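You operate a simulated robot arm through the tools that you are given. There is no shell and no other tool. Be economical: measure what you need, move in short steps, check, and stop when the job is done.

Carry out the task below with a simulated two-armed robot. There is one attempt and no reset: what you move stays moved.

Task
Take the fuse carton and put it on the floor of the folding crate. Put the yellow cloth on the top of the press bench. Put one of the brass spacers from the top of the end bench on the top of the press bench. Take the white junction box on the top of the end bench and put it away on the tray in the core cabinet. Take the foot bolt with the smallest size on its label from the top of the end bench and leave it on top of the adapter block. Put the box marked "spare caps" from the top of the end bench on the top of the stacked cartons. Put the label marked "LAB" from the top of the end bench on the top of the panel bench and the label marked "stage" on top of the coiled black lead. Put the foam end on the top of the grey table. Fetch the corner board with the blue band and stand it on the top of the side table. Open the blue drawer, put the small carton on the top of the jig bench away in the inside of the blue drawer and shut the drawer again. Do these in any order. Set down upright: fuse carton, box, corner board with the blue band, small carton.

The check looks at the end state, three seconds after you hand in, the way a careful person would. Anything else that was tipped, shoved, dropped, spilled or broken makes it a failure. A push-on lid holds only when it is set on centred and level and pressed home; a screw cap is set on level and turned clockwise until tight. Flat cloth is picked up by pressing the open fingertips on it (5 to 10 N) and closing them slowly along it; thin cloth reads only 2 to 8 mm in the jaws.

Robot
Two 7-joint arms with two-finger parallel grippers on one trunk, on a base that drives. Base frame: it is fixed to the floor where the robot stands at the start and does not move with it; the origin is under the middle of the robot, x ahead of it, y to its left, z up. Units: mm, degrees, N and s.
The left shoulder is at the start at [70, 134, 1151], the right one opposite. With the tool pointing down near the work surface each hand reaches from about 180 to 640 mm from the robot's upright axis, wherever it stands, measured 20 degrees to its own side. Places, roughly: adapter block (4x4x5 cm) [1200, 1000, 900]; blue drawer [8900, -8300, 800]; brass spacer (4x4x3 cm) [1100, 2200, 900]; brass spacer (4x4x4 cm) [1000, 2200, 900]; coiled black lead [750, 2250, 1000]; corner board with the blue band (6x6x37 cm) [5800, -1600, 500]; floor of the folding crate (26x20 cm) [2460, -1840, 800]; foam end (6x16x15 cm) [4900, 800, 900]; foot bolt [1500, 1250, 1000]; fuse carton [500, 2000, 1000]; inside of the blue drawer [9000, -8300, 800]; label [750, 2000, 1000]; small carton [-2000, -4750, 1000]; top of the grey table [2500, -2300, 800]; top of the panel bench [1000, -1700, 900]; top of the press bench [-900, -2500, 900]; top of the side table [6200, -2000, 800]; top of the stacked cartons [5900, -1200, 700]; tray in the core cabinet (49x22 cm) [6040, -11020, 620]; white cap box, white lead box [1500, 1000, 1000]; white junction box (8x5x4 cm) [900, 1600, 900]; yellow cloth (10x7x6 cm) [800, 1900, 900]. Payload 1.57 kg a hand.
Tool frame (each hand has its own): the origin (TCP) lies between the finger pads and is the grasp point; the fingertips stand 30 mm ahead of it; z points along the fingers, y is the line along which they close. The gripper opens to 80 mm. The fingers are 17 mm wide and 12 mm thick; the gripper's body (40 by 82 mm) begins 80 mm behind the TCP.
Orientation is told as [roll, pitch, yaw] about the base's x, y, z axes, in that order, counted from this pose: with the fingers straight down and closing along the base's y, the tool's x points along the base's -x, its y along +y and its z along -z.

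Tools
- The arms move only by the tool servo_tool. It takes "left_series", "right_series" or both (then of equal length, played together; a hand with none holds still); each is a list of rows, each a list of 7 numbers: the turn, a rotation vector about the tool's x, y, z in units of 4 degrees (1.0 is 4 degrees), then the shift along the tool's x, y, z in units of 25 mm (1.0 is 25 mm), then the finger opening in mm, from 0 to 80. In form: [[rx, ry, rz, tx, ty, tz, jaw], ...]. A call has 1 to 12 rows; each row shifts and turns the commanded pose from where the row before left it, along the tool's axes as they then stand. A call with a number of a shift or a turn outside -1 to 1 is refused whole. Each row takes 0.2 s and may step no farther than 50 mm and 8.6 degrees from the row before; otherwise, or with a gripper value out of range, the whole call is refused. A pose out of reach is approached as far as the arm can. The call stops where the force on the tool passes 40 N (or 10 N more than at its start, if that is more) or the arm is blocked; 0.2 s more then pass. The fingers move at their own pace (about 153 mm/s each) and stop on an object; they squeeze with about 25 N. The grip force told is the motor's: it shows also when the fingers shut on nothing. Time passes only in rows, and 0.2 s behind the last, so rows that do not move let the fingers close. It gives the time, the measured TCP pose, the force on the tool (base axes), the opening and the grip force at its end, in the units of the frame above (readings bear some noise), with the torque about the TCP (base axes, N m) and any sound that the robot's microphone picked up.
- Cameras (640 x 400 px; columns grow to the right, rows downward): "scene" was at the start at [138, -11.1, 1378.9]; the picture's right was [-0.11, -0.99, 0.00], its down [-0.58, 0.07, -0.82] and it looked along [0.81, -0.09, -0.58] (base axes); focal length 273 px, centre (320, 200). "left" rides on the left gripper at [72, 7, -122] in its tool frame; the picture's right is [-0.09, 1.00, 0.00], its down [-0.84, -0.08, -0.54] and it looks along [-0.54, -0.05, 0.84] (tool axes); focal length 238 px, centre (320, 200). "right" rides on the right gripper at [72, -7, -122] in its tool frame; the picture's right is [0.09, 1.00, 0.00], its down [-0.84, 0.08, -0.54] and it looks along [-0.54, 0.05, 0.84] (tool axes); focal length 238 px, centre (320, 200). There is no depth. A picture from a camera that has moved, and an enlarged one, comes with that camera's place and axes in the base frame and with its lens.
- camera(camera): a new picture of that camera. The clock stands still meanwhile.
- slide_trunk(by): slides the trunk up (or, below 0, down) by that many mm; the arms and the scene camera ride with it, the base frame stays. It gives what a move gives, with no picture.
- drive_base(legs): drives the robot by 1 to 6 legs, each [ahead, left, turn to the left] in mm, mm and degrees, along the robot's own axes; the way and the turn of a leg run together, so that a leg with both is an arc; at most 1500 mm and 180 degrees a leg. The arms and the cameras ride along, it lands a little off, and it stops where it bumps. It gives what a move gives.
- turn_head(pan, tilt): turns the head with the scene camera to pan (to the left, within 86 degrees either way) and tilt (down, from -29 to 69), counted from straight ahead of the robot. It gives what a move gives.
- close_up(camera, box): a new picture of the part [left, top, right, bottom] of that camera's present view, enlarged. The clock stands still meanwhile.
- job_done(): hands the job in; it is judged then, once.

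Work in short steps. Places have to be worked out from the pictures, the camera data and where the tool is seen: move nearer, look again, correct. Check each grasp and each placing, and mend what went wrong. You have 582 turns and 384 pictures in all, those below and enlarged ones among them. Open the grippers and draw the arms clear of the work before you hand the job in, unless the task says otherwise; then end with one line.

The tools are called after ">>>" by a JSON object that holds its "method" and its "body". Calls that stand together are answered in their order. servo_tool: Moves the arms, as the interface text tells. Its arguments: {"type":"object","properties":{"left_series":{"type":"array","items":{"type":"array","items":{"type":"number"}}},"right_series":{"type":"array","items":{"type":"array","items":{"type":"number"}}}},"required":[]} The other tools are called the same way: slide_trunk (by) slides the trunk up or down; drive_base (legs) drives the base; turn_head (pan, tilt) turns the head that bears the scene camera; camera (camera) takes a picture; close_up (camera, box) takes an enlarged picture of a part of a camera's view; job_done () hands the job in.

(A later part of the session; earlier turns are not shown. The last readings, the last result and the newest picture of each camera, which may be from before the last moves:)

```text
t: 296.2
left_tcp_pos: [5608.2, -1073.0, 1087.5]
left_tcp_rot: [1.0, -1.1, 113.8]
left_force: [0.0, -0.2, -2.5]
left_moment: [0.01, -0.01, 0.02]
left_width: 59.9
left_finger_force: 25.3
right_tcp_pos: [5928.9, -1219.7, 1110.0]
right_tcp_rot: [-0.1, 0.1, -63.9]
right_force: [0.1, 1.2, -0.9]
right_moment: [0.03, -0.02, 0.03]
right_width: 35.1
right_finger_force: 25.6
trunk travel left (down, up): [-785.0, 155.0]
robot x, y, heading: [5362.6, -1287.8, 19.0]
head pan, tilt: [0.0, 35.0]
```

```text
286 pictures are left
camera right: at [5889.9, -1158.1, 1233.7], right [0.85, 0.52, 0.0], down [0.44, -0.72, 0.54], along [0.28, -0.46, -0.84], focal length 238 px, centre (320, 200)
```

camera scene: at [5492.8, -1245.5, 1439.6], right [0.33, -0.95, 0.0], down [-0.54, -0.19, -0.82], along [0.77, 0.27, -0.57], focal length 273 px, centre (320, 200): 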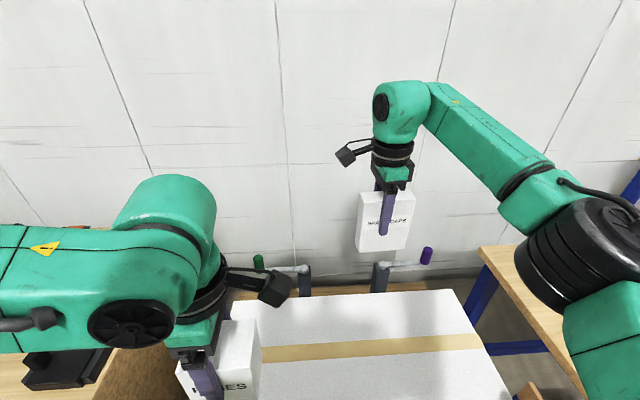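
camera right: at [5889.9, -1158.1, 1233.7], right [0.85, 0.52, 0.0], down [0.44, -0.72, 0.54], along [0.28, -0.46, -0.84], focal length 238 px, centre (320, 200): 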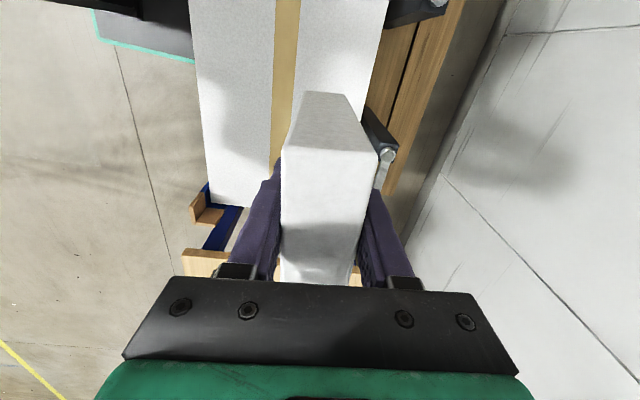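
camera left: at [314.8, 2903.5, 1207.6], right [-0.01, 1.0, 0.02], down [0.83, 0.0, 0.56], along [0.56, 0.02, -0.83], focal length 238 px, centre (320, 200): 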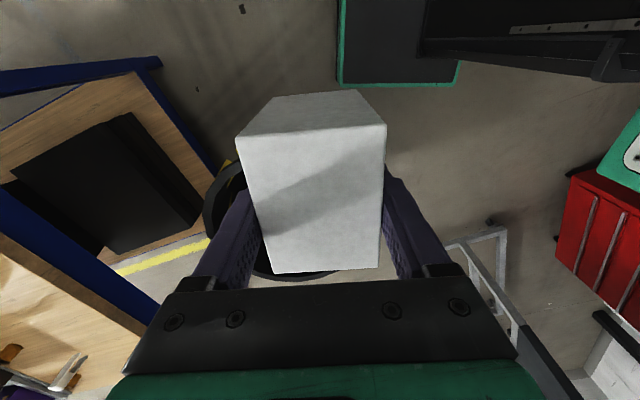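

The stack top spans well around; I move the hand back 80 mm and descend toward the top (expected contact at TCP≈797).

>>> {"method": "servo_tool", "body": {"right_series": [[0, 0, 0, 0.1, -0.8, 0.5, 20], [0, 0, 0, 0.1, -0.8, 0.5, 20], [0, 0, 0, 0.1, -0.8, 0.5, 20], [0, 0, 0, 0, -0.8, 0.5, 20], [0, 0, 0, 0, 0, 1, 20], [0, 0, 0, 0, 0, 1, 20], [0, 0, 0, 0, 0, 1, 20], [0, 0, 0, 0, 0, 1, 20], [0, 0, 0, 0, 0, 1, 20], [0, 0, 0, 0, 0, 1, 20], [0, 0, 0, 0, 0, 1, 20], [0, 0, 0, 0, 0, 0, 20]]}}

>>> {"method": "camera", "body": {"camera": "scene"}}

```text
t: 298.8
left_tcp_pos: [5608.2, -1072.2, 1087.1]
left_tcp_rot: [1.1, -1.2, 113.8]
left_force: [0.7, -1.1, -2.2]
left_moment: [0.04, 0.01, -0.01]
left_width: 60.0
left_finger_force: 24.8
right_tcp_pos: [5852.2, -1246.9, 885.1]
right_tcp_rot: [-0.1, 0.2, -63.8]
right_force: [0.1, 0.4, -2.4]
right_moment: [0.0, 0.04, 0.0]
right_width: 34.9
right_finger_force: 25.1
trunk travel left (down, up): [-785.0, 155.0]
robot x, y, heading: [5365.5, -1286.8, 19.2]
head pan, tilt: [0.0, 35.0]
```

```text
285 pictures are left
camera scene: at [5494.1, -1245.0, 1439.4], right [0.33, -0.95, 0.0], down [-0.54, -0.19, -0.82], along [0.77, 0.27, -0.57], focal length 273 px, centre (320, 200)
```

scene: 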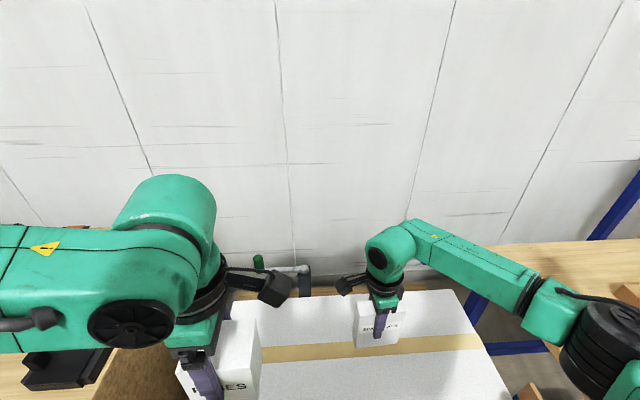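

>>> {"method": "servo_tool", "body": {"right_series": [[0, 0, 0, 0, 0, 0.7, 20], [0, 0, 0, 0, 0, 0.7, 20], [0, 0, 0, 0, 0, 0.6, 20], [0, 0, 0, 0, 0, 0, 20]]}}

>>> {"method": "close_up", "body": {"camera": "scene", "box": [310, 250, 450, 400]}}

```text
t: 299.8
left_tcp_pos: [5608.3, -1071.3, 1087.7]
left_tcp_rot: [1.1, -1.1, 113.8]
left_force: [-0.4, -0.4, -2.6]
left_moment: [-0.01, 0.02, 0.03]
left_width: 59.8
left_finger_force: 24.9
right_tcp_pos: [5853.5, -1247.0, 836.6]
right_tcp_rot: [-0.1, 0.1, -63.9]
right_force: [0.4, 0.5, -1.8]
right_moment: [0.01, 0.04, -0.02]
right_width: 34.7
right_finger_force: 25.4
trunk travel left (down, up): [-785.0, 155.0]
robot x, y, heading: [5363.0, -1291.7, 18.9]
head pan, tilt: [0.0, 35.0]
```

```text
2.67 times, centred on (380, 325) of scene
camera zoom: at [5494.2, -1245.1, 1439.4], right [0.33, -0.95, 0.0], down [-0.54, -0.19, -0.82], along [0.77, 0.27, -0.57], focal length 728 px, centre (160, -133)
```

zoom: 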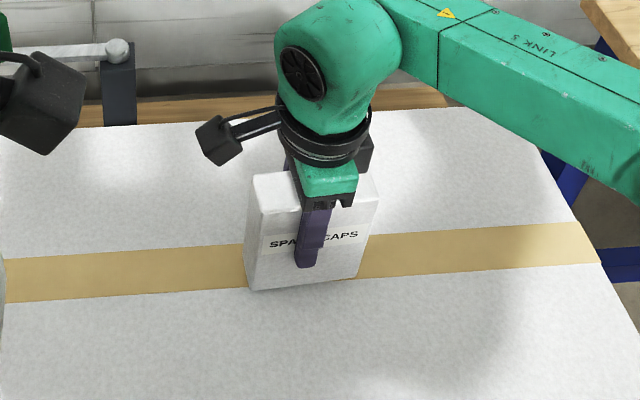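

Getting close. I lower in small steps to contact.

>>> {"method": "servo_tool", "body": {"right_series": [[0, 0, 0, 0, 0, 0.5, 20], [0, 0, 0, 0, 0, 0.4, 20], [0, 0, 0, 0, 0, 0.2, 20], [0, 0, 0, 0, 0, 0.2, 20], [0, 0, 0, 0, 0, 0, 20]]}}

>>> {"method": "servo_tool", "body": {"right_series": [[0, 0, 0, 0, 0, 0.15, 20], [0, 0, 0, 0, 0, 0, 20]]}}

```text
t: 301.0
left_tcp_pos: [5606.3, -1071.9, 1087.4]
left_tcp_rot: [0.8, -1.2, 113.8]
left_force: [0.0, -1.0, -2.5]
left_moment: [0.01, -0.02, 0.02]
left_width: 59.8
left_finger_force: 25.5
right_tcp_pos: [5851.9, -1247.4, 804.2]
right_tcp_rot: [0.1, 0.1, -63.9]
right_force: [0.7, -0.7, 18.2]
right_moment: [-0.17, 0.14, 0.01]
right_width: 34.9
right_finger_force: 25.1
trunk travel left (down, up): [-785.0, 155.0]
robot x, y, heading: [5360.0, -1289.8, 18.7]
head pan, tilt: [0.0, 35.0]
```

```text
t: 301.6
left_tcp_pos: [5605.9, -1073.2, 1087.7]
left_tcp_rot: [0.9, -1.2, 113.8]
left_force: [0.1, -0.3, -2.5]
left_moment: [0.03, 0.01, -0.01]
left_width: 59.6
left_finger_force: 25.9
right_tcp_pos: [5850.6, -1248.1, 800.9]
right_tcp_rot: [0.2, 0.1, -63.9]
right_force: [0.0, -0.4, 20.1]
right_moment: [-0.07, 0.3, -0.07]
right_width: 34.7
right_finger_force: 24.9
trunk travel left (down, up): [-785.0, 155.0]
robot x, y, heading: [5361.1, -1290.7, 19.1]
head pan, tilt: [0.0, 35.0]
```

Contact made. I open, wait and rise.

>>> {"method": "servo_tool", "body": {"right_series": [[0, 0, 0, 0, 0, -0.1, 20], [0, 0, 0, 0, 0, 0, 45], [0, 0, 0, 0, 0, 0, 70], [0, 0, 0, 0, 0, 0, 70], [0, 0, 0, 0, 0, -1, 70], [0, 0, 0, 0, 0, -1, 70], [0, 0, 0, 0, 0, -1, 70], [0, 0, 0, 0, 0, -1, 70], [0, 0, 0, 0, 0, -1, 70], [0, 0, 0, 0, 0, -1, 70], [0, 0, 0, 0, 0, -1, 70]]}}

>>> {"method": "close_up", "body": {"camera": "scene", "box": [310, 230, 550, 400]}}

```text
t: 304.0
left_tcp_pos: [5607.7, -1073.6, 1087.5]
left_tcp_rot: [1.2, -1.1, 113.7]
left_force: [-0.3, 0.1, -3.0]
left_moment: [0.04, -0.02, -0.01]
left_width: 59.8
left_finger_force: 25.0
right_tcp_pos: [5852.4, -1247.0, 977.0]
right_tcp_rot: [0.0, 0.0, -63.9]
right_force: [-0.1, 0.3, 0.0]
right_moment: [0.03, -0.01, 0.02]
right_width: 70.0
right_finger_force: 0.0
trunk travel left (down, up): [-785.0, 155.0]
robot x, y, heading: [5362.0, -1292.7, 19.1]
head pan, tilt: [0.0, 35.0]
```

```text
2.35 times, centred on (430, 315) of scene
camera zoom: at [5493.4, -1245.0, 1439.5], right [0.33, -0.95, 0.0], down [-0.54, -0.19, -0.82], along [0.77, 0.27, -0.57], focal length 642 px, centre (61, -71)
```

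zoom: 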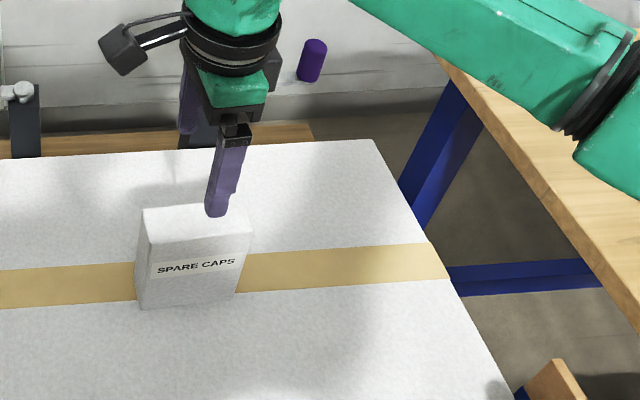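

SPARE CAPS stands on the stack. Now the blue-banded corner board: I raise the hand and look down to the right.

>>> {"method": "servo_tool", "body": {"right_series": [[0, 0, 0, 0, 0, -1, 70], [0, 0, 0, 0, 0, -1, 70], [0, 0, 0, 0, 0, -1, 70], [0, 0, 0, 0, -1, -1, 70], [0, 0, 0, 0, -1, -0.5, 70], [0, 0, 0, 0, -1, 0, 70], [0, 0, 0, 0, -1, 0, 70]]}}

>>> {"method": "turn_head", "body": {"pan": -35, "tilt": 50}}

>>> {"method": "camera", "body": {"camera": "scene"}}

>>> {"method": "camera", "body": {"camera": "right"}}

```text
t: 305.6
left_tcp_pos: [5608.0, -1073.2, 1087.2]
left_tcp_rot: [1.1, -1.2, 113.7]
left_force: [0.8, -0.5, -1.5]
left_moment: [0.02, 0.0, -0.01]
left_width: 59.8
left_finger_force: 25.0
right_tcp_pos: [5763.3, -1292.8, 1090.8]
right_tcp_rot: [-0.1, 0.2, -63.8]
right_force: [-0.4, -0.6, 0.1]
right_moment: [0.02, 0.03, -0.03]
right_width: 70.1
right_finger_force: 0.1
trunk travel left (down, up): [-785.0, 155.0]
robot x, y, heading: [5366.3, -1287.5, 18.8]
head pan, tilt: [0.0, 35.0]
```

```text
t: 306.6
left_tcp_pos: [5608.5, -1072.3, 1085.9]
left_tcp_rot: [1.1, -1.1, 113.8]
left_force: [-0.5, 0.1, -2.2]
left_moment: [0.01, -0.01, -0.01]
left_width: 60.0
left_finger_force: 25.0
right_tcp_pos: [5764.7, -1292.2, 1090.1]
right_tcp_rot: [-0.1, 0.1, -63.9]
right_force: [-0.2, -0.1, -0.8]
right_moment: [-0.03, -0.02, 0.01]
right_width: 70.1
right_finger_force: 0.1
trunk travel left (down, up): [-785.0, 155.0]
robot x, y, heading: [5363.1, -1286.4, 19.0]
head pan, tilt: [-35.0, 50.0]
```

```text
282 pictures are left
camera scene: at [5484.7, -1294.9, 1417.7], right [-0.27, -0.96, 0.0], down [-0.74, 0.21, -0.64], along [0.62, -0.18, -0.77], focal length 273 px, centre (320, 200)
```

scene: 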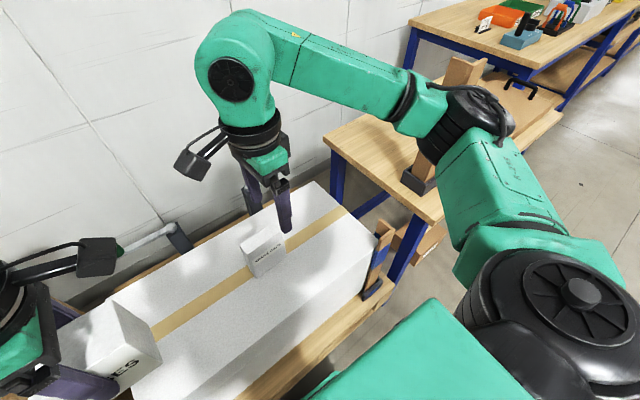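

```text
281 pictures are left
camera right: at [5726.9, -1229.8, 1212.4], right [0.85, 0.52, 0.0], down [0.44, -0.72, 0.54], along [0.28, -0.46, -0.84], focal length 238 px, centre (320, 200)
```

right: 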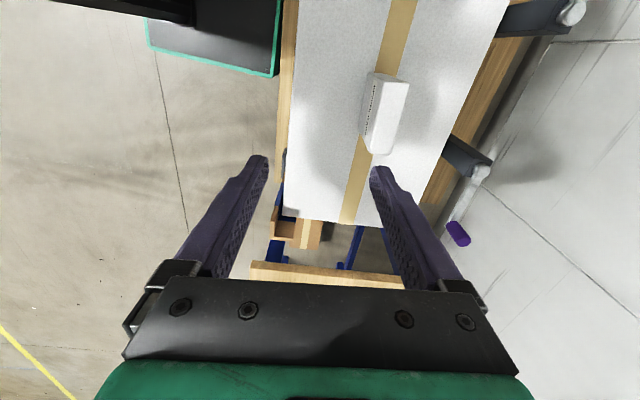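

>>> {"method": "close_up", "body": {"camera": "scene", "box": [330, 190, 450, 320]}}

>>> {"method": "close_up", "body": {"camera": "right", "box": [240, 180, 400, 290]}}

```text
3.08 times, centred on (390, 255) of scene
camera zoom: at [5484.7, -1294.9, 1417.7], right [-0.27, -0.96, 0.0], down [-0.74, 0.21, -0.64], along [0.62, -0.18, -0.77], focal length 840 px, centre (105, 31)
```

zoom: 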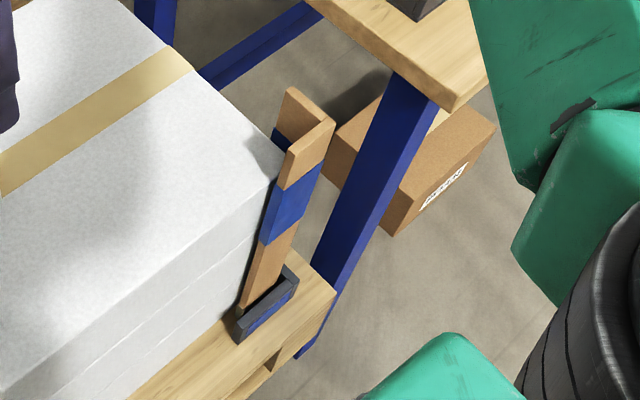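

```text
3.64 times, centred on (320, 235) of right
camera zoom: at [5726.9, -1229.8, 1212.4], right [0.85, 0.52, 0.0], down [0.44, -0.72, 0.54], along [0.28, -0.46, -0.84], focal length 867 px, centre (320, 73)
```

zoom: 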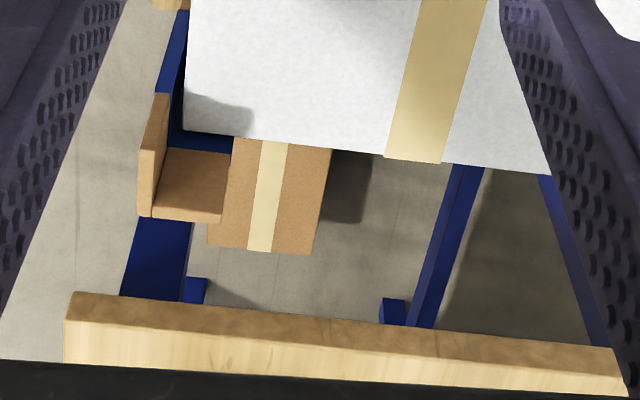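

The board is an L-profile standing on a small foot, its top corner at ≈(5830, -1608, 793). I'll pinch the leg that runs away from me. I strafe right 300 mm and turn the right hand back to yaw ≈19°.

>>> {"method": "drive_base", "body": {"legs": [[0, -300, 0]]}}

>>> {"method": "servo_tool", "body": {"right_series": [[0, 0, -1, 0, 0, 0, 70], [0, 0, -1, 0, 0, 0, 70], [0, 0, -1, 0, 0, 0, 70], [0, 0, -1, 0, 0, 0, 70], [0, 0, -1, 0, 0, 0, 70], [0, 0, -1, 0, 0, 0, 70], [0, 0, -1, 0, 0, 0, 70], [0, 0, -1, 0, 0, 0, 70], [0, 0, -1, 0, 0, 0, 70], [0, 0, -1, 0, 0, 0, 70]]}}

>>> {"method": "servo_tool", "body": {"right_series": [[0, 0, -1, 0, 0, 0, 70], [0, 0, -1, 0, 0, 0, 70], [0, 0, -1, 0, 0, 0, 70], [0, 0, -1, 0, 0, 0, 70], [0, 0, -1, 0, 0, 0, 70], [0, 0, -1, 0, 0, 0, 70], [0, 0, -1, 0, 0, 0, 70], [0, 0, -1, 0, 0, 0, 70], [0, 0, -1, 0, 0, 0, 70], [0, 0, -1, 0, 0, 0, 70], [0, 0, -0.7, 0, 0, 0, 70]]}}

>>> {"method": "camera", "body": {"camera": "right"}}

>>> {"method": "camera", "body": {"camera": "scene"}}

```text
t: 308.6
left_tcp_pos: [5706.1, -1352.7, 1087.0]
left_tcp_rot: [1.1, -1.0, 113.7]
left_force: [-0.4, 1.1, -2.8]
left_moment: [0.02, 0.02, 0.02]
left_width: 59.8
left_finger_force: 25.1
right_tcp_pos: [5862.0, -1574.4, 1089.9]
right_tcp_rot: [-0.1, 0.1, -63.9]
right_force: [-0.8, 0.2, 0.6]
right_moment: [-0.02, 0.01, 0.01]
right_width: 70.2
right_finger_force: 0.1
trunk travel left (down, up): [-785.0, 155.0]
robot x, y, heading: [5460.6, -1571.6, 18.8]
head pan, tilt: [-35.0, 50.0]
```

```text
t: 310.8
left_tcp_pos: [5706.1, -1356.2, 1087.6]
left_tcp_rot: [1.1, -1.1, 113.7]
left_force: [0.6, 0.1, -2.8]
left_moment: [0.04, 0.01, 0.03]
left_width: 59.7
left_finger_force: 25.0
right_tcp_pos: [5862.1, -1575.3, 1089.6]
right_tcp_rot: [0.0, 0.2, -23.8]
right_force: [0.1, 0.0, 0.7]
right_moment: [-0.01, -0.02, 0.0]
right_width: 70.1
right_finger_force: 0.1
trunk travel left (down, up): [-785.0, 155.0]
robot x, y, heading: [5460.4, -1574.4, 19.0]
head pan, tilt: [-35.0, 50.0]
```

```text
t: 313.2
left_tcp_pos: [5706.0, -1356.2, 1087.5]
left_tcp_rot: [1.1, -1.1, 113.7]
left_force: [-0.5, -0.8, -2.0]
left_moment: [0.0, -0.01, -0.06]
left_width: 59.6
left_finger_force: 25.2
right_tcp_pos: [5861.6, -1574.3, 1090.0]
right_tcp_rot: [0.2, 0.0, 18.9]
right_force: [0.1, -0.3, 0.1]
right_moment: [-0.01, -0.01, 0.0]
right_width: 69.9
right_finger_force: 0.0
trunk travel left (down, up): [-785.0, 155.0]
robot x, y, heading: [5458.4, -1573.2, 18.8]
head pan, tilt: [-35.0, 50.0]
```

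```text
278 pictures are left
camera right: at [5795.9, -1604.8, 1212.2], right [-0.41, 0.91, 0.0], down [0.77, 0.34, 0.54], along [0.49, 0.22, -0.84], focal length 238 px, centre (320, 200)
```

right: 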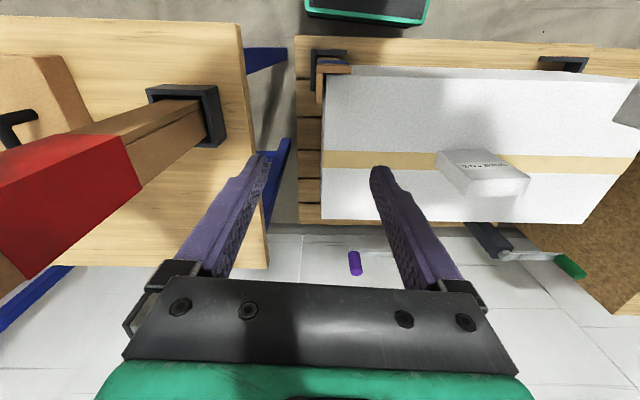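

```text
277 pictures are left
camera scene: at [5581.7, -1578.2, 1417.7], right [-0.28, -0.96, 0.0], down [-0.74, 0.21, -0.64], along [0.62, -0.18, -0.77], focal length 273 px, centre (320, 200)
```

scene: 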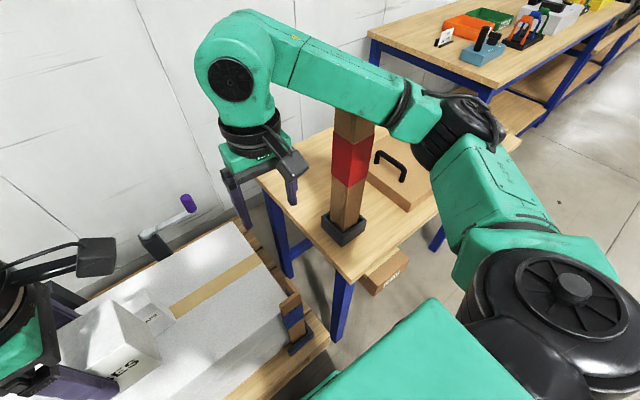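

The red-banded board stands just right; my forearm would cross it if I lowered here. I move back left 240 mm so the arm reaches the blue board from the left, and lower the trunk 100 mm.

>>> {"method": "drive_base", "body": {"legs": [[0, 240, 0]]}}

>>> {"method": "slide_trunk", "body": {"by": -100}}

>>> {"method": "servo_tool", "body": {"right_series": [[0, 0, 0, 0, -1, 0, 70], [0, 0, 0, 0, -1, 0, 70], [0, 0, 0, 0, -1, 0, 70], [0, 0, 0, 0, -1, 0, 70], [0, 0, 0, 0, -1, 0, 70], [0, 0, 0, 0, -1, 0, 70], [0, 0, 0, 0, -1, 0, 70]]}}

>>> {"method": "camera", "body": {"camera": "right"}}

>>> {"method": "camera", "body": {"camera": "scene"}}

```text
t: 315.0
left_tcp_pos: [5629.3, -1128.4, 1086.8]
left_tcp_rot: [1.1, -1.2, 113.7]
left_force: [-0.4, -0.6, -2.4]
left_moment: [0.0, 0.04, -0.02]
left_width: 59.7
left_finger_force: 25.0
right_tcp_pos: [5785.7, -1349.1, 1087.6]
right_tcp_rot: [0.2, 0.0, 18.8]
right_force: [0.5, -0.4, -1.3]
right_moment: [0.02, -0.01, -0.01]
right_width: 70.3
right_finger_force: 0.0
trunk travel left (down, up): [-785.0, 155.0]
robot x, y, heading: [5378.6, -1345.7, 18.6]
head pan, tilt: [-35.0, 50.0]
```

```text
t: 316.4
left_tcp_pos: [5627.1, -1129.0, 987.0]
left_tcp_rot: [1.1, -1.1, 113.6]
left_force: [-0.3, -0.5, -3.3]
left_moment: [0.0, -0.03, 0.0]
left_width: 59.8
left_finger_force: 24.7
right_tcp_pos: [5784.8, -1347.0, 989.3]
right_tcp_rot: [0.1, 0.1, 18.8]
right_force: [0.1, 0.5, -0.3]
right_moment: [0.02, -0.02, 0.0]
right_width: 70.1
right_finger_force: 0.2
trunk travel left (down, up): [-685.0, 255.0]
robot x, y, heading: [5381.6, -1344.7, 18.7]
head pan, tilt: [-35.0, 50.0]
```

```text
t: 317.9
left_tcp_pos: [5627.4, -1129.9, 986.3]
left_tcp_rot: [1.1, -1.1, 113.6]
left_force: [0.3, -0.5, -2.1]
left_moment: [0.01, 0.0, 0.01]
left_width: 60.0
left_finger_force: 24.4
right_tcp_pos: [5839.7, -1515.1, 988.6]
right_tcp_rot: [0.0, 0.2, 18.8]
right_force: [0.5, -0.2, -0.7]
right_moment: [0.01, 0.01, 0.01]
right_width: 70.0
right_finger_force: 0.0
trunk travel left (down, up): [-685.0, 255.0]
robot x, y, heading: [5377.1, -1344.9, 18.8]
head pan, tilt: [-35.0, 50.0]
```

```text
276 pictures are left
camera right: at [5773.9, -1544.4, 1112.0], right [-0.41, 0.91, 0.0], down [0.77, 0.34, 0.54], along [0.49, 0.22, -0.84], focal length 238 px, centre (320, 200)
```

right: 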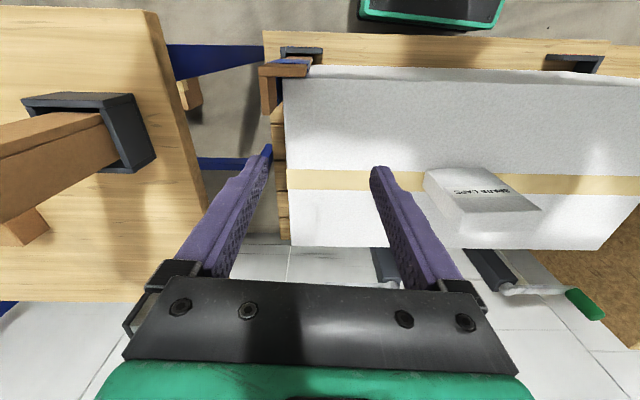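

```text
275 pictures are left
camera scene: at [5503.6, -1351.4, 1317.7], right [-0.28, -0.96, 0.0], down [-0.74, 0.21, -0.64], along [0.62, -0.18, -0.77], focal length 273 px, centre (320, 200)
```

scene: 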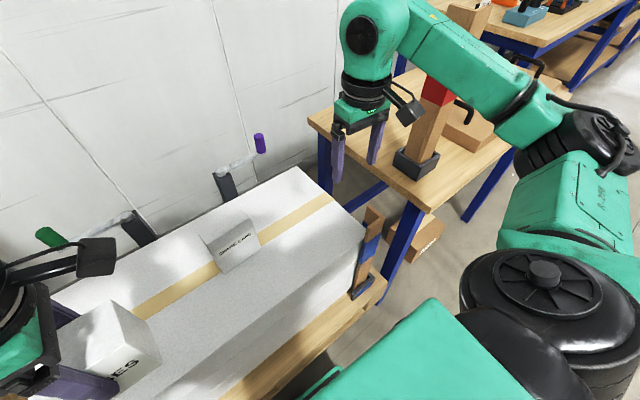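

I zoom in on the board top with the right camera.

>>> {"method": "close_up", "body": {"camera": "right", "box": [240, 35, 340, 135]}}

>>> {"method": "close_up", "body": {"camera": "scene", "box": [310, 180, 430, 310]}}

```text
4.00 times, centred on (290, 85) of right
camera zoom: at [5773.9, -1544.4, 1112.0], right [-0.41, 0.91, 0.0], down [0.77, 0.34, 0.54], along [0.49, 0.22, -0.84], focal length 953 px, centre (440, 660)
```

zoom: 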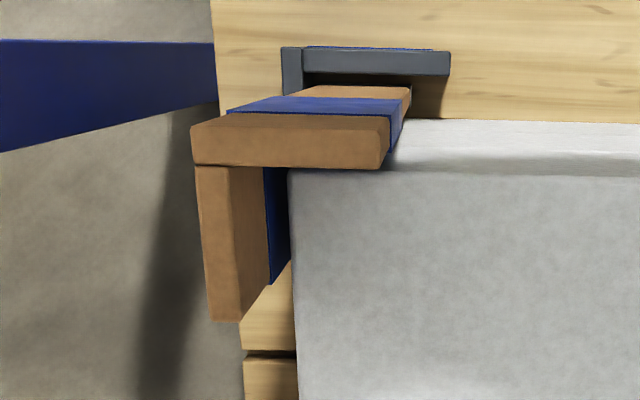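

```text
3.08 times, centred on (370, 245) of scene
camera zoom: at [5503.6, -1351.4, 1317.7], right [-0.28, -0.96, 0.0], down [-0.74, 0.21, -0.64], along [0.62, -0.18, -0.77], focal length 840 px, centre (166, 62)
```

zoom: 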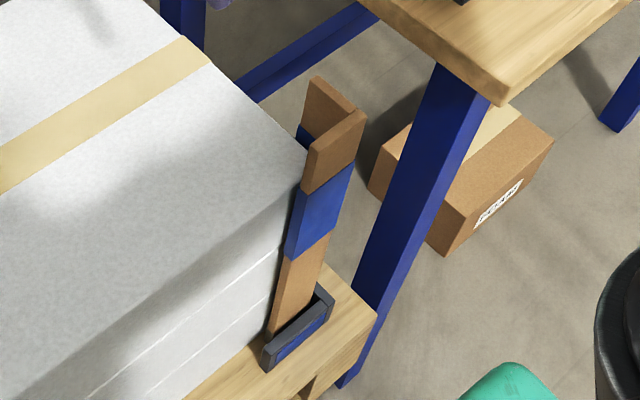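

Leg geometry is clear: leg B centre ≈(5848, -1586), 11 mm thick. I move above it and descend to just above its top.

>>> {"method": "servo_tool", "body": {"right_series": [[0, 0, 0, 0.13, -0.93, 0, 50], [0, 0, 0, 0.13, -0.93, 0, 50], [0, 0, 0, 0.14, -0.93, 0, 50], [0, 0, 0, 0, 0, 1, 50], [0, 0, 0, 0, 0, 1, 50], [0, 0, 0, 0, 0, 1, 50], [0, 0, 0, 0, 0, 1, 50], [0, 0, 0, 0, 0, 1, 50], [0, 0, 0, 0, 0, 0, 50]]}}

>>> {"method": "camera", "body": {"camera": "right"}}

>>> {"method": "camera", "body": {"camera": "scene"}}

```text
t: 319.9
left_tcp_pos: [5628.0, -1128.0, 986.3]
left_tcp_rot: [1.2, -1.2, 113.7]
left_force: [-0.3, -0.4, -2.0]
left_moment: [0.0, 0.02, 0.02]
left_width: 59.9
left_finger_force: 25.3
right_tcp_pos: [5853.4, -1583.3, 864.5]
right_tcp_rot: [0.1, 0.0, 18.7]
right_force: [0.5, 0.9, -0.7]
right_moment: [0.01, -0.01, -0.01]
right_width: 50.0
right_finger_force: 0.1
trunk travel left (down, up): [-685.0, 255.0]
robot x, y, heading: [5384.2, -1346.9, 18.8]
head pan, tilt: [-35.0, 50.0]
```

```text
272 pictures are left
camera right: at [5786.5, -1612.1, 987.3], right [-0.41, 0.91, 0.0], down [0.77, 0.34, 0.54], along [0.49, 0.22, -0.84], focal length 238 px, centre (320, 200)
```

right: 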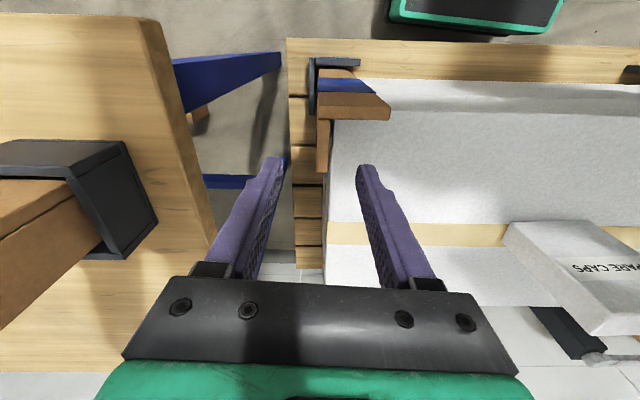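

```text
271 pictures are left
camera scene: at [5503.6, -1350.4, 1317.7], right [-0.28, -0.96, 0.0], down [-0.74, 0.21, -0.64], along [0.62, -0.18, -0.77], focal length 273 px, centre (320, 200)
```

scene: 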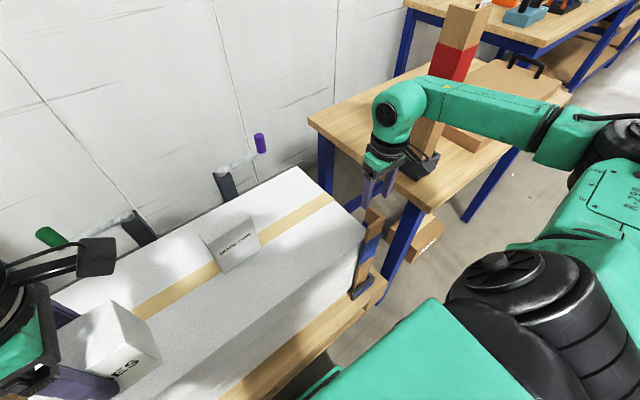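

Aligned: leg B lies right between the fingers. I descend 105 mm and close.

>>> {"method": "servo_tool", "body": {"right_series": [[0, 0, 0, 0, 0, 1, 50], [0, 0, 0, 0, 0, 1, 50], [0, 0, 0, 0, 0, 1, 50], [0, 0, 0, 0, 0, 1, 50], [0, 0, 0, 0, 0, 0.2, 50], [0, 0, 0, 0, 0, 0, 50]]}}

>>> {"method": "camera", "body": {"camera": "right"}}

```text
t: 321.0
left_tcp_pos: [5627.2, -1128.0, 987.0]
left_tcp_rot: [1.1, -1.1, 113.6]
left_force: [0.6, 0.0, -2.1]
left_moment: [0.03, 0.02, -0.01]
left_width: 59.7
left_finger_force: 25.1
right_tcp_pos: [5851.7, -1580.6, 770.3]
right_tcp_rot: [0.3, 0.1, 18.7]
right_force: [-9.7, -3.9, 14.9]
right_moment: [0.37, 0.27, 0.21]
right_width: 50.4
right_finger_force: 0.5
trunk travel left (down, up): [-685.0, 255.0]
robot x, y, heading: [5378.1, -1339.6, 18.9]
head pan, tilt: [-35.0, 50.0]
stopped in row 5 (right hand): the force on the tool passed its limit at 44 N (the readings are from after the stop); the commanded pose is now the measured one
```

```text
270 pictures are left
camera right: at [5785.4, -1610.5, 892.7], right [-0.41, 0.91, 0.01], down [0.77, 0.34, 0.54], along [0.49, 0.22, -0.84], focal length 238 px, centre (320, 200)
```

right: 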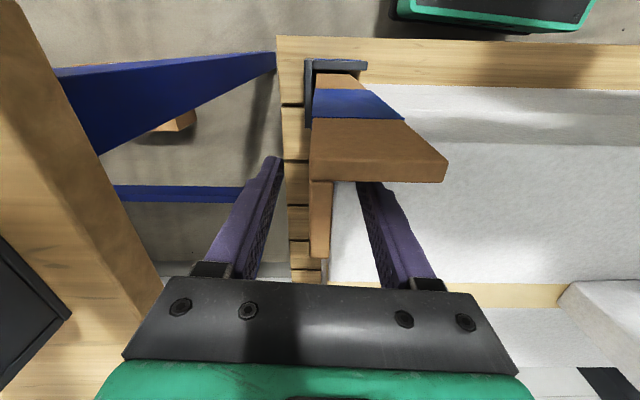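

Unexpected contact at z=770. I look from the scene camera before closing.

>>> {"method": "close_up", "body": {"camera": "scene", "box": [310, 100, 490, 300]}}

```text
2.00 times, centred on (400, 200) of scene
camera zoom: at [5501.6, -1350.4, 1318.0], right [-0.28, -0.96, 0.0], down [-0.73, 0.21, -0.64], along [0.62, -0.18, -0.77], focal length 546 px, centre (160, 200)
```

zoom: 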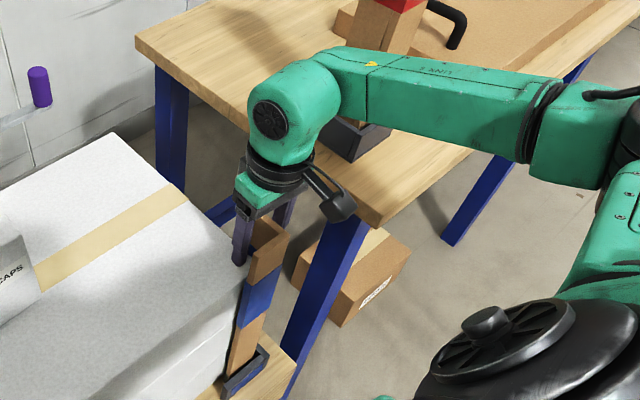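

The forearm is resting against the table edge, but the fingers already overlap the board by ~50 mm. I rise 8 mm to relieve, then close.

>>> {"method": "servo_tool", "body": {"right_series": [[0, 0, 0, 0, 0, -0.35, 50], [0, 0, 0, 0, 0, 0, 50], [0, 0, 0, 0, 0, 0, 25], [0, 0, 0, 0, 0, 0, 5], [0, 0, 0, 0, 0, 0, 5], [0, 0, 0, 0, 0, 0, 5]]}}

>>> {"method": "camera", "body": {"camera": "right"}}

```text
t: 322.4
left_tcp_pos: [5629.8, -1129.0, 986.7]
left_tcp_rot: [1.1, -1.2, 113.6]
left_force: [0.2, -0.7, -2.7]
left_moment: [-0.03, 0.02, -0.02]
left_width: 60.1
left_finger_force: 24.7
right_tcp_pos: [5853.9, -1581.3, 776.8]
right_tcp_rot: [0.2, 0.0, 18.7]
right_force: [0.9, 0.0, 0.3]
right_moment: [-0.36, -0.11, 0.04]
right_width: 9.9
right_finger_force: 25.0
trunk travel left (down, up): [-685.0, 255.0]
robot x, y, heading: [5381.8, -1347.9, 18.7]
head pan, tilt: [-35.0, 50.0]
```

```text
268 pictures are left
camera right: at [5787.3, -1610.6, 900.0], right [-0.41, 0.91, 0.0], down [0.77, 0.34, 0.54], along [0.49, 0.22, -0.84], focal length 238 px, centre (320, 200)
```

right: 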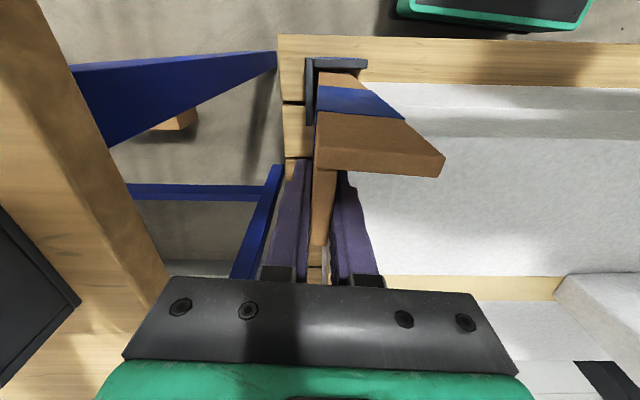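

Gripped at 9.9 mm. I lift 100 mm and check that the foot comes along and the board stays plumb.

>>> {"method": "servo_tool", "body": {"right_series": [[0, 0, 0, 0, 0, -0.5, 5], [0, 0, 0, 0, 0, -0.8, 5], [0, 0, 0, 0, 0, -0.8, 5], [0, 0, 0, 0, 0, -0.9, 5], [0, 0, 0, 0, 0, -1, 5], [0, 0, 0, 0, 0, 0, 5]]}}

>>> {"method": "camera", "body": {"camera": "scene"}}

>>> {"method": "camera", "body": {"camera": "right"}}

```text
t: 323.8
left_tcp_pos: [5628.7, -1128.6, 985.6]
left_tcp_rot: [1.2, -1.1, 113.7]
left_force: [-0.8, 0.4, -2.0]
left_moment: [-0.03, -0.02, 0.0]
left_width: 59.9
left_finger_force: 24.9
right_tcp_pos: [5854.3, -1582.0, 876.9]
right_tcp_rot: [0.3, 0.0, 18.8]
right_force: [-0.3, 0.6, -1.9]
right_moment: [0.0, -0.07, -0.01]
right_width: 9.8
right_finger_force: 25.5
trunk travel left (down, up): [-685.0, 255.0]
robot x, y, heading: [5381.2, -1345.7, 18.9]
head pan, tilt: [-35.0, 50.0]
```

```text
267 pictures are left
camera scene: at [5504.5, -1350.9, 1317.6], right [-0.28, -0.96, 0.0], down [-0.74, 0.21, -0.64], along [0.62, -0.18, -0.77], focal length 273 px, centre (320, 200)
```

scene: 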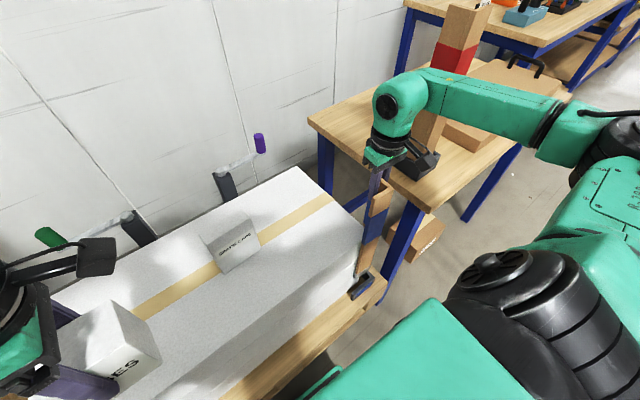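

```text
266 pictures are left
camera right: at [5787.7, -1611.6, 1000.1], right [-0.41, 0.91, 0.01], down [0.77, 0.34, 0.54], along [0.49, 0.22, -0.84], focal length 238 px, centre (320, 200)
```

right: 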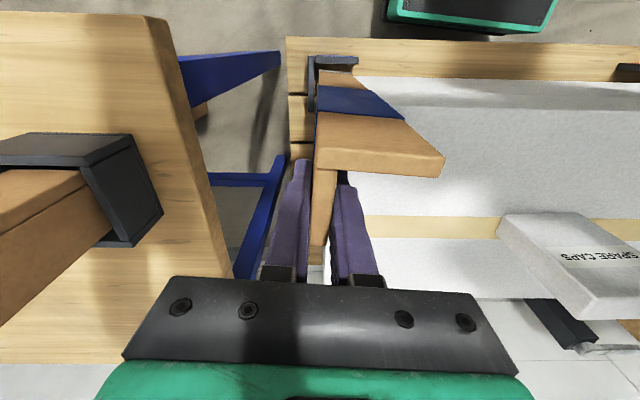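

The board came out of its black holder (which stays on the pallet, like the other one). Board's bottom is 354 mm below the TCP. I raise the trunk fully to carry it above table height.

>>> {"method": "slide_trunk", "body": {"by": 250}}

>>> {"method": "turn_head", "body": {"pan": -35, "tilt": 40}}

>>> {"method": "camera", "body": {"camera": "scene"}}

```text
t: 326.4
left_tcp_pos: [5630.2, -1128.6, 1236.5]
left_tcp_rot: [1.1, -1.1, 113.4]
left_force: [-1.0, 0.4, -2.3]
left_moment: [-0.02, 0.0, 0.01]
left_width: 59.8
left_finger_force: 24.8
right_tcp_pos: [5854.9, -1581.1, 1126.5]
right_tcp_rot: [0.3, 0.0, 18.8]
right_force: [0.7, -1.7, -2.7]
right_moment: [-0.02, -0.07, 0.04]
right_width: 9.8
right_finger_force: 25.0
trunk travel left (down, up): [-935.0, 5.0]
robot x, y, heading: [5381.7, -1344.3, 18.8]
head pan, tilt: [-35.0, 50.0]
```

```text
t: 327.1
left_tcp_pos: [5630.5, -1127.9, 1238.3]
left_tcp_rot: [1.1, -1.2, 113.6]
left_force: [-0.4, -0.7, -2.5]
left_moment: [0.04, 0.04, -0.02]
left_width: 59.8
left_finger_force: 25.1
right_tcp_pos: [5853.9, -1581.1, 1128.0]
right_tcp_rot: [0.2, 0.0, 18.9]
right_force: [0.0, -0.6, -1.8]
right_moment: [0.0, -0.06, 0.01]
right_width: 9.6
right_finger_force: 25.2
trunk travel left (down, up): [-935.0, 5.0]
robot x, y, heading: [5378.1, -1342.8, 18.9]
head pan, tilt: [-35.0, 40.0]
```

```text
265 pictures are left
camera scene: at [5512.1, -1353.0, 1581.8], right [-0.28, -0.96, 0.0], down [-0.62, 0.18, -0.77], along [0.73, -0.21, -0.64], focal length 273 px, centre (320, 200)
```

scene: 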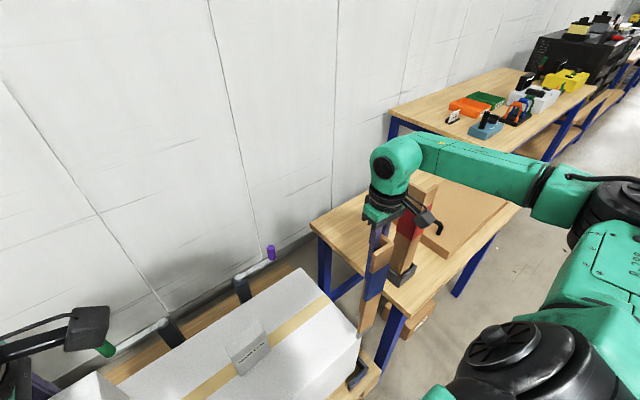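

I raise the hand 75 mm and bring it forward-left relative to the robot (board bottom clears stack and box), then strafe the base right so the board travels behind the red one.

>>> {"method": "servo_tool", "body": {"right_series": [[0, 0, 0, 0, 0, -1, 5], [0, 0, 0, 0, 0, -1, 5], [0, 0, 0, 0, 0, -1, 5], [0, 0, 0, -0.9, 0.8, 0, 5], [0, 0, 0, -0.9, 0.8, 0, 5], [0, 0, 0, -0.9, 0.8, 0, 5], [0, 0, 0, -0.9, 0.8, 0, 5], [0, 0, 0, -0.9, 0.8, 0, 5], [0, 0, 0, -0.9, 0.8, 0, 5], [0, 0, 0, -0.9, 0.8, 0, 5], [0, 0, 0, 0, 0, 0, 5]]}}

>>> {"method": "camera", "body": {"camera": "scene"}}

```text
t: 329.5
left_tcp_pos: [5629.8, -1129.1, 1236.6]
left_tcp_rot: [1.1, -1.1, 113.6]
left_force: [-0.7, -0.2, -2.9]
left_moment: [0.02, 0.0, 0.01]
left_width: 60.0
left_finger_force: 25.2
right_tcp_pos: [5959.5, -1398.6, 1201.9]
right_tcp_rot: [0.2, 0.1, 18.9]
right_force: [-0.2, 0.7, -1.7]
right_moment: [-0.04, -0.02, 0.01]
right_width: 9.8
right_finger_force: 25.5
trunk travel left (down, up): [-935.0, 5.0]
robot x, y, heading: [5382.2, -1343.0, 19.1]
head pan, tilt: [-35.0, 40.0]
```

```text
264 pictures are left
camera scene: at [5512.2, -1353.1, 1581.8], right [-0.28, -0.96, 0.0], down [-0.62, 0.18, -0.77], along [0.74, -0.21, -0.64], focal length 273 px, centre (320, 200)
```

scene: 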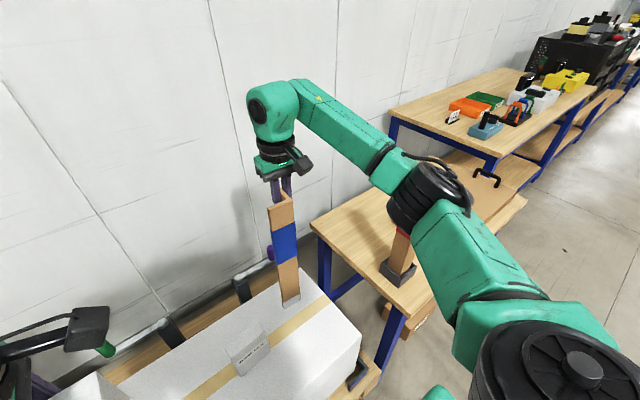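

The board hangs plumb. I strafe right 170 mm first and check clearance to the red board.

>>> {"method": "drive_base", "body": {"legs": [[15, -170, 0]]}}

>>> {"method": "camera", "body": {"camera": "scene"}}

>>> {"method": "camera", "body": {"camera": "right"}}

```text
t: 331.0
left_tcp_pos: [5696.1, -1280.5, 1235.8]
left_tcp_rot: [1.1, -0.9, 113.9]
left_force: [0.1, -0.1, -3.6]
left_moment: [-0.01, -0.02, 0.01]
left_width: 59.8
left_finger_force: 25.0
right_tcp_pos: [6025.0, -1550.5, 1202.9]
right_tcp_rot: [0.0, 0.0, 19.0]
right_force: [-0.1, 0.3, -1.5]
right_moment: [-0.03, -0.04, 0.01]
right_width: 9.5
right_finger_force: 24.7
trunk travel left (down, up): [-935.0, 5.0]
robot x, y, heading: [5450.6, -1502.0, 19.0]
head pan, tilt: [-35.0, 40.0]
```

```text
263 pictures are left
camera scene: at [5579.2, -1504.3, 1582.0], right [-0.28, -0.96, 0.0], down [-0.62, 0.18, -0.77], along [0.74, -0.21, -0.64], focal length 273 px, centre (320, 200)
```

scene: 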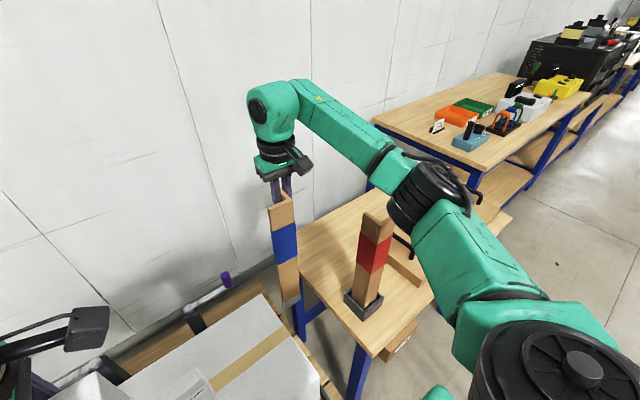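

```text
262 pictures are left
camera right: at [5959.7, -1580.3, 1325.8], right [-0.41, 0.91, 0.0], down [0.77, 0.34, 0.54], along [0.49, 0.22, -0.84], focal length 238 px, centre (320, 200)
```

right: 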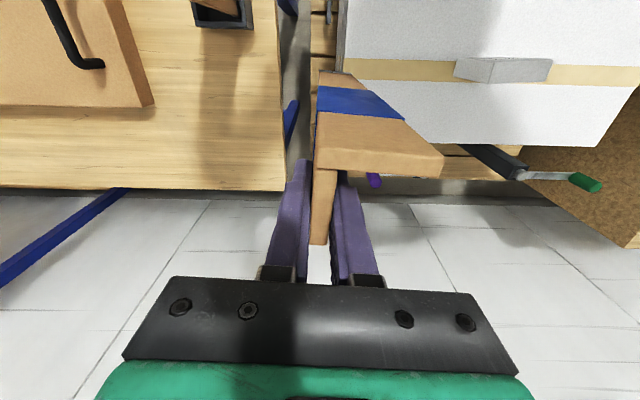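

Clear so far. I strafe the remaining 160 mm.

>>> {"method": "drive_base", "body": {"legs": [[0, -160, 0]]}}

>>> {"method": "camera", "body": {"camera": "scene"}}

>>> {"method": "camera", "body": {"camera": "right"}}

```text
t: 332.4
left_tcp_pos: [5748.3, -1431.9, 1236.2]
left_tcp_rot: [1.3, -0.9, 113.7]
left_force: [-0.4, 0.4, -2.3]
left_moment: [-0.02, -0.01, 0.02]
left_width: 59.9
left_finger_force: 25.2
right_tcp_pos: [6077.8, -1702.7, 1203.2]
right_tcp_rot: [0.0, -0.1, 19.0]
right_force: [0.5, 0.4, -2.1]
right_moment: [0.0, -0.05, 0.02]
right_width: 10.0
right_finger_force: 25.1
trunk travel left (down, up): [-935.0, 5.0]
robot x, y, heading: [5501.9, -1652.1, 19.0]
head pan, tilt: [-35.0, 40.0]
```

```text
261 pictures are left
camera scene: at [5631.6, -1655.9, 1582.0], right [-0.28, -0.96, 0.0], down [-0.62, 0.18, -0.77], along [0.74, -0.21, -0.64], focal length 273 px, centre (320, 200)
```

scene: 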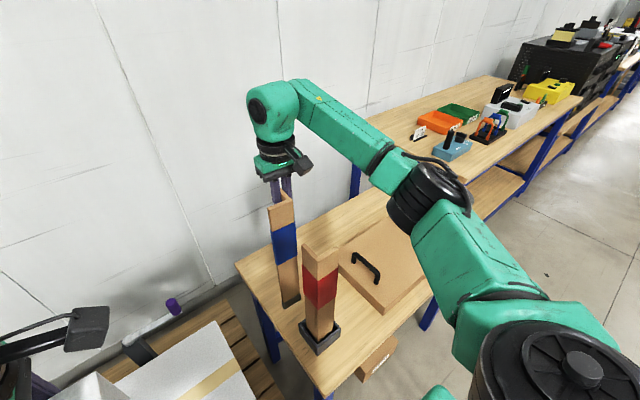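

```text
260 pictures are left
camera right: at [6012.0, -1731.6, 1325.7], right [-0.41, 0.91, 0.0], down [0.77, 0.34, 0.54], along [0.49, 0.22, -0.84], focal length 238 px, centre (320, 200)
```

right: 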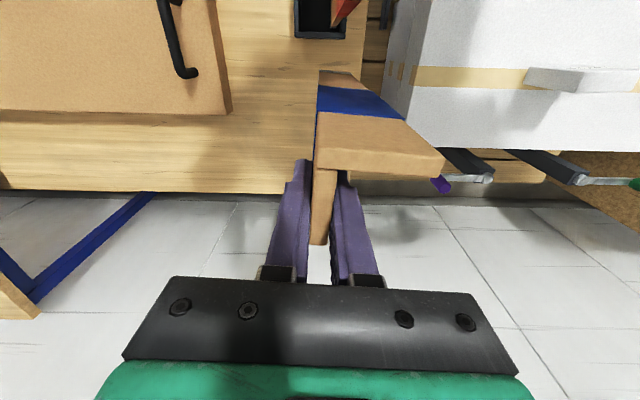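

The board is over the free rear-left part of the table. I shift it 20 mm further in and lower gently to contact (expected TCP≈1154).

>>> {"method": "servo_tool", "body": {"right_series": [[0, 0, 0, 0, -0.8, 0, 5], [0, 0, 0, 0, 0, 0.6, 5], [0, 0, 0, 0, 0, 0.5, 5], [0, 0, 0, 0, 0, 0.3, 5], [0, 0, 0, 0, 0, 0, 5]]}}

>>> {"method": "close_up", "body": {"camera": "scene", "box": [220, 150, 400, 360]}}

```text
t: 333.6
left_tcp_pos: [5749.7, -1436.1, 1237.4]
left_tcp_rot: [1.1, -1.0, 113.8]
left_force: [-1.0, 0.3, -2.1]
left_moment: [-0.02, 0.03, 0.01]
left_width: 59.5
left_finger_force: 25.3
right_tcp_pos: [6086.0, -1723.3, 1168.1]
right_tcp_rot: [0.3, -0.1, 18.9]
right_force: [0.6, 1.1, -1.4]
right_moment: [0.0, -0.02, 0.02]
right_width: 9.9
right_finger_force: 24.6
trunk travel left (down, up): [-935.0, 5.0]
robot x, y, heading: [5505.0, -1652.3, 18.8]
head pan, tilt: [-35.0, 40.0]
```

```text
1.90 times, centred on (310, 255) of scene
camera zoom: at [5633.0, -1660.3, 1581.9], right [-0.28, -0.96, 0.0], down [-0.62, 0.18, -0.77], along [0.74, -0.21, -0.64], focal length 520 px, centre (339, 95)
```

zoom: 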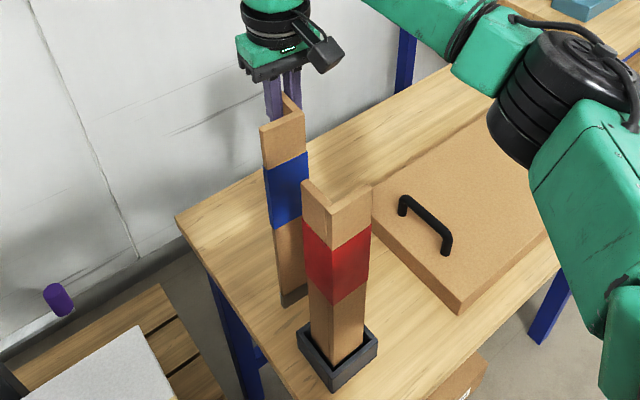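

>>> {"method": "servo_tool", "body": {"right_series": [[0, 0, 0, 0, 0, 0.2, 5], [0, 0, 0, 0, 0, 0.15, 5], [0, 0, 0, 0, 0, 0, 5]]}}

>>> {"method": "servo_tool", "body": {"right_series": [[0, 0, 0, 0, 0, 0.15, 5], [0, 0, 0, 0, 0, 0, 5]]}}

>>> {"method": "servo_tool", "body": {"right_series": [[0, 0, 0, 0, 0, 0.12, 5], [0, 0, 0, 0, 0, 0, 5]]}}

```text
t: 334.4
left_tcp_pos: [5750.7, -1436.4, 1237.3]
left_tcp_rot: [1.1, -1.2, 113.8]
left_force: [0.0, 0.8, -2.8]
left_moment: [0.02, -0.01, -0.02]
left_width: 59.7
left_finger_force: 25.2
right_tcp_pos: [6086.5, -1724.6, 1158.9]
right_tcp_rot: [0.3, 0.0, 19.0]
right_force: [-0.1, -0.5, -1.9]
right_moment: [-0.03, -0.04, 0.01]
right_width: 9.7
right_finger_force: 25.3
trunk travel left (down, up): [-935.0, 5.0]
robot x, y, heading: [5503.8, -1648.5, 19.2]
head pan, tilt: [-35.0, 40.0]
```

```text
t: 335.0
left_tcp_pos: [5750.3, -1436.6, 1236.6]
left_tcp_rot: [1.2, -1.2, 113.7]
left_force: [0.0, -0.6, -2.1]
left_moment: [0.02, -0.04, 0.03]
left_width: 59.8
left_finger_force: 25.0
right_tcp_pos: [6086.3, -1724.8, 1155.3]
right_tcp_rot: [0.4, 0.1, 19.0]
right_force: [0.7, 0.1, -1.4]
right_moment: [-0.02, -0.02, 0.02]
right_width: 9.6
right_finger_force: 24.8
trunk travel left (down, up): [-935.0, 5.0]
robot x, y, heading: [5503.7, -1652.5, 18.8]
head pan, tilt: [-35.0, 40.0]
```

```text
t: 335.6
left_tcp_pos: [5749.5, -1436.0, 1237.0]
left_tcp_rot: [1.2, -1.1, 113.9]
left_force: [-0.4, 0.1, -2.2]
left_moment: [0.0, -0.01, 0.04]
left_width: 60.0
left_finger_force: 24.6
right_tcp_pos: [6086.3, -1723.4, 1150.4]
right_tcp_rot: [0.3, 0.0, 19.0]
right_force: [-0.1, -0.6, -2.1]
right_moment: [-0.02, -0.06, 0.03]
right_width: 9.6
right_finger_force: 24.9
trunk travel left (down, up): [-935.0, 5.0]
robot x, y, heading: [5502.8, -1653.1, 19.1]
head pan, tilt: [-35.0, 40.0]
```

>>> {"method": "servo_tool", "body": {"right_series": [[0, 0, 0, 0, 0, 0.12, 5], [0, 0, 0, 0, 0, 0.12, 5], [0, 0, 0, 0, 0, 0, 5]]}}

>>> {"method": "close_up", "body": {"camera": "scene", "box": [240, 180, 360, 340]}}

```text
t: 336.4
left_tcp_pos: [5748.7, -1435.5, 1236.8]
left_tcp_rot: [1.1, -1.0, 113.8]
left_force: [-0.4, 0.9, -1.9]
left_moment: [0.02, 0.03, -0.02]
left_width: 59.7
left_finger_force: 25.0
right_tcp_pos: [6086.9, -1723.3, 1145.5]
right_tcp_rot: [0.2, 0.0, 19.1]
right_force: [-0.6, 0.7, -1.4]
right_moment: [0.01, -0.01, 0.01]
right_width: 9.9
right_finger_force: 24.9
trunk travel left (down, up): [-935.0, 5.0]
robot x, y, heading: [5501.3, -1652.5, 19.1]
head pan, tilt: [-35.0, 40.0]
```

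```text
2.50 times, centred on (300, 260) of scene
camera zoom: at [5633.3, -1660.7, 1581.8], right [-0.28, -0.96, 0.0], down [-0.62, 0.18, -0.77], along [0.74, -0.21, -0.64], focal length 682 px, centre (370, 50)
```

zoom: 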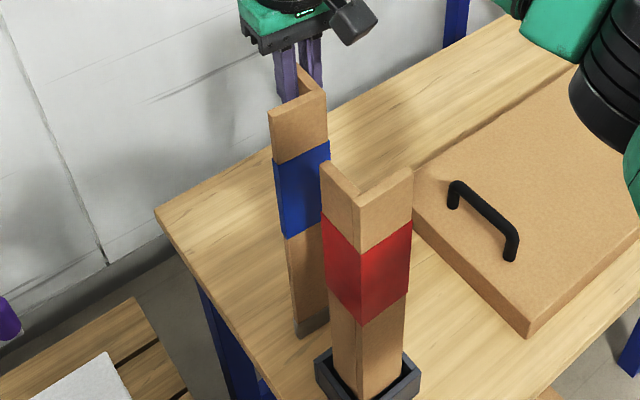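

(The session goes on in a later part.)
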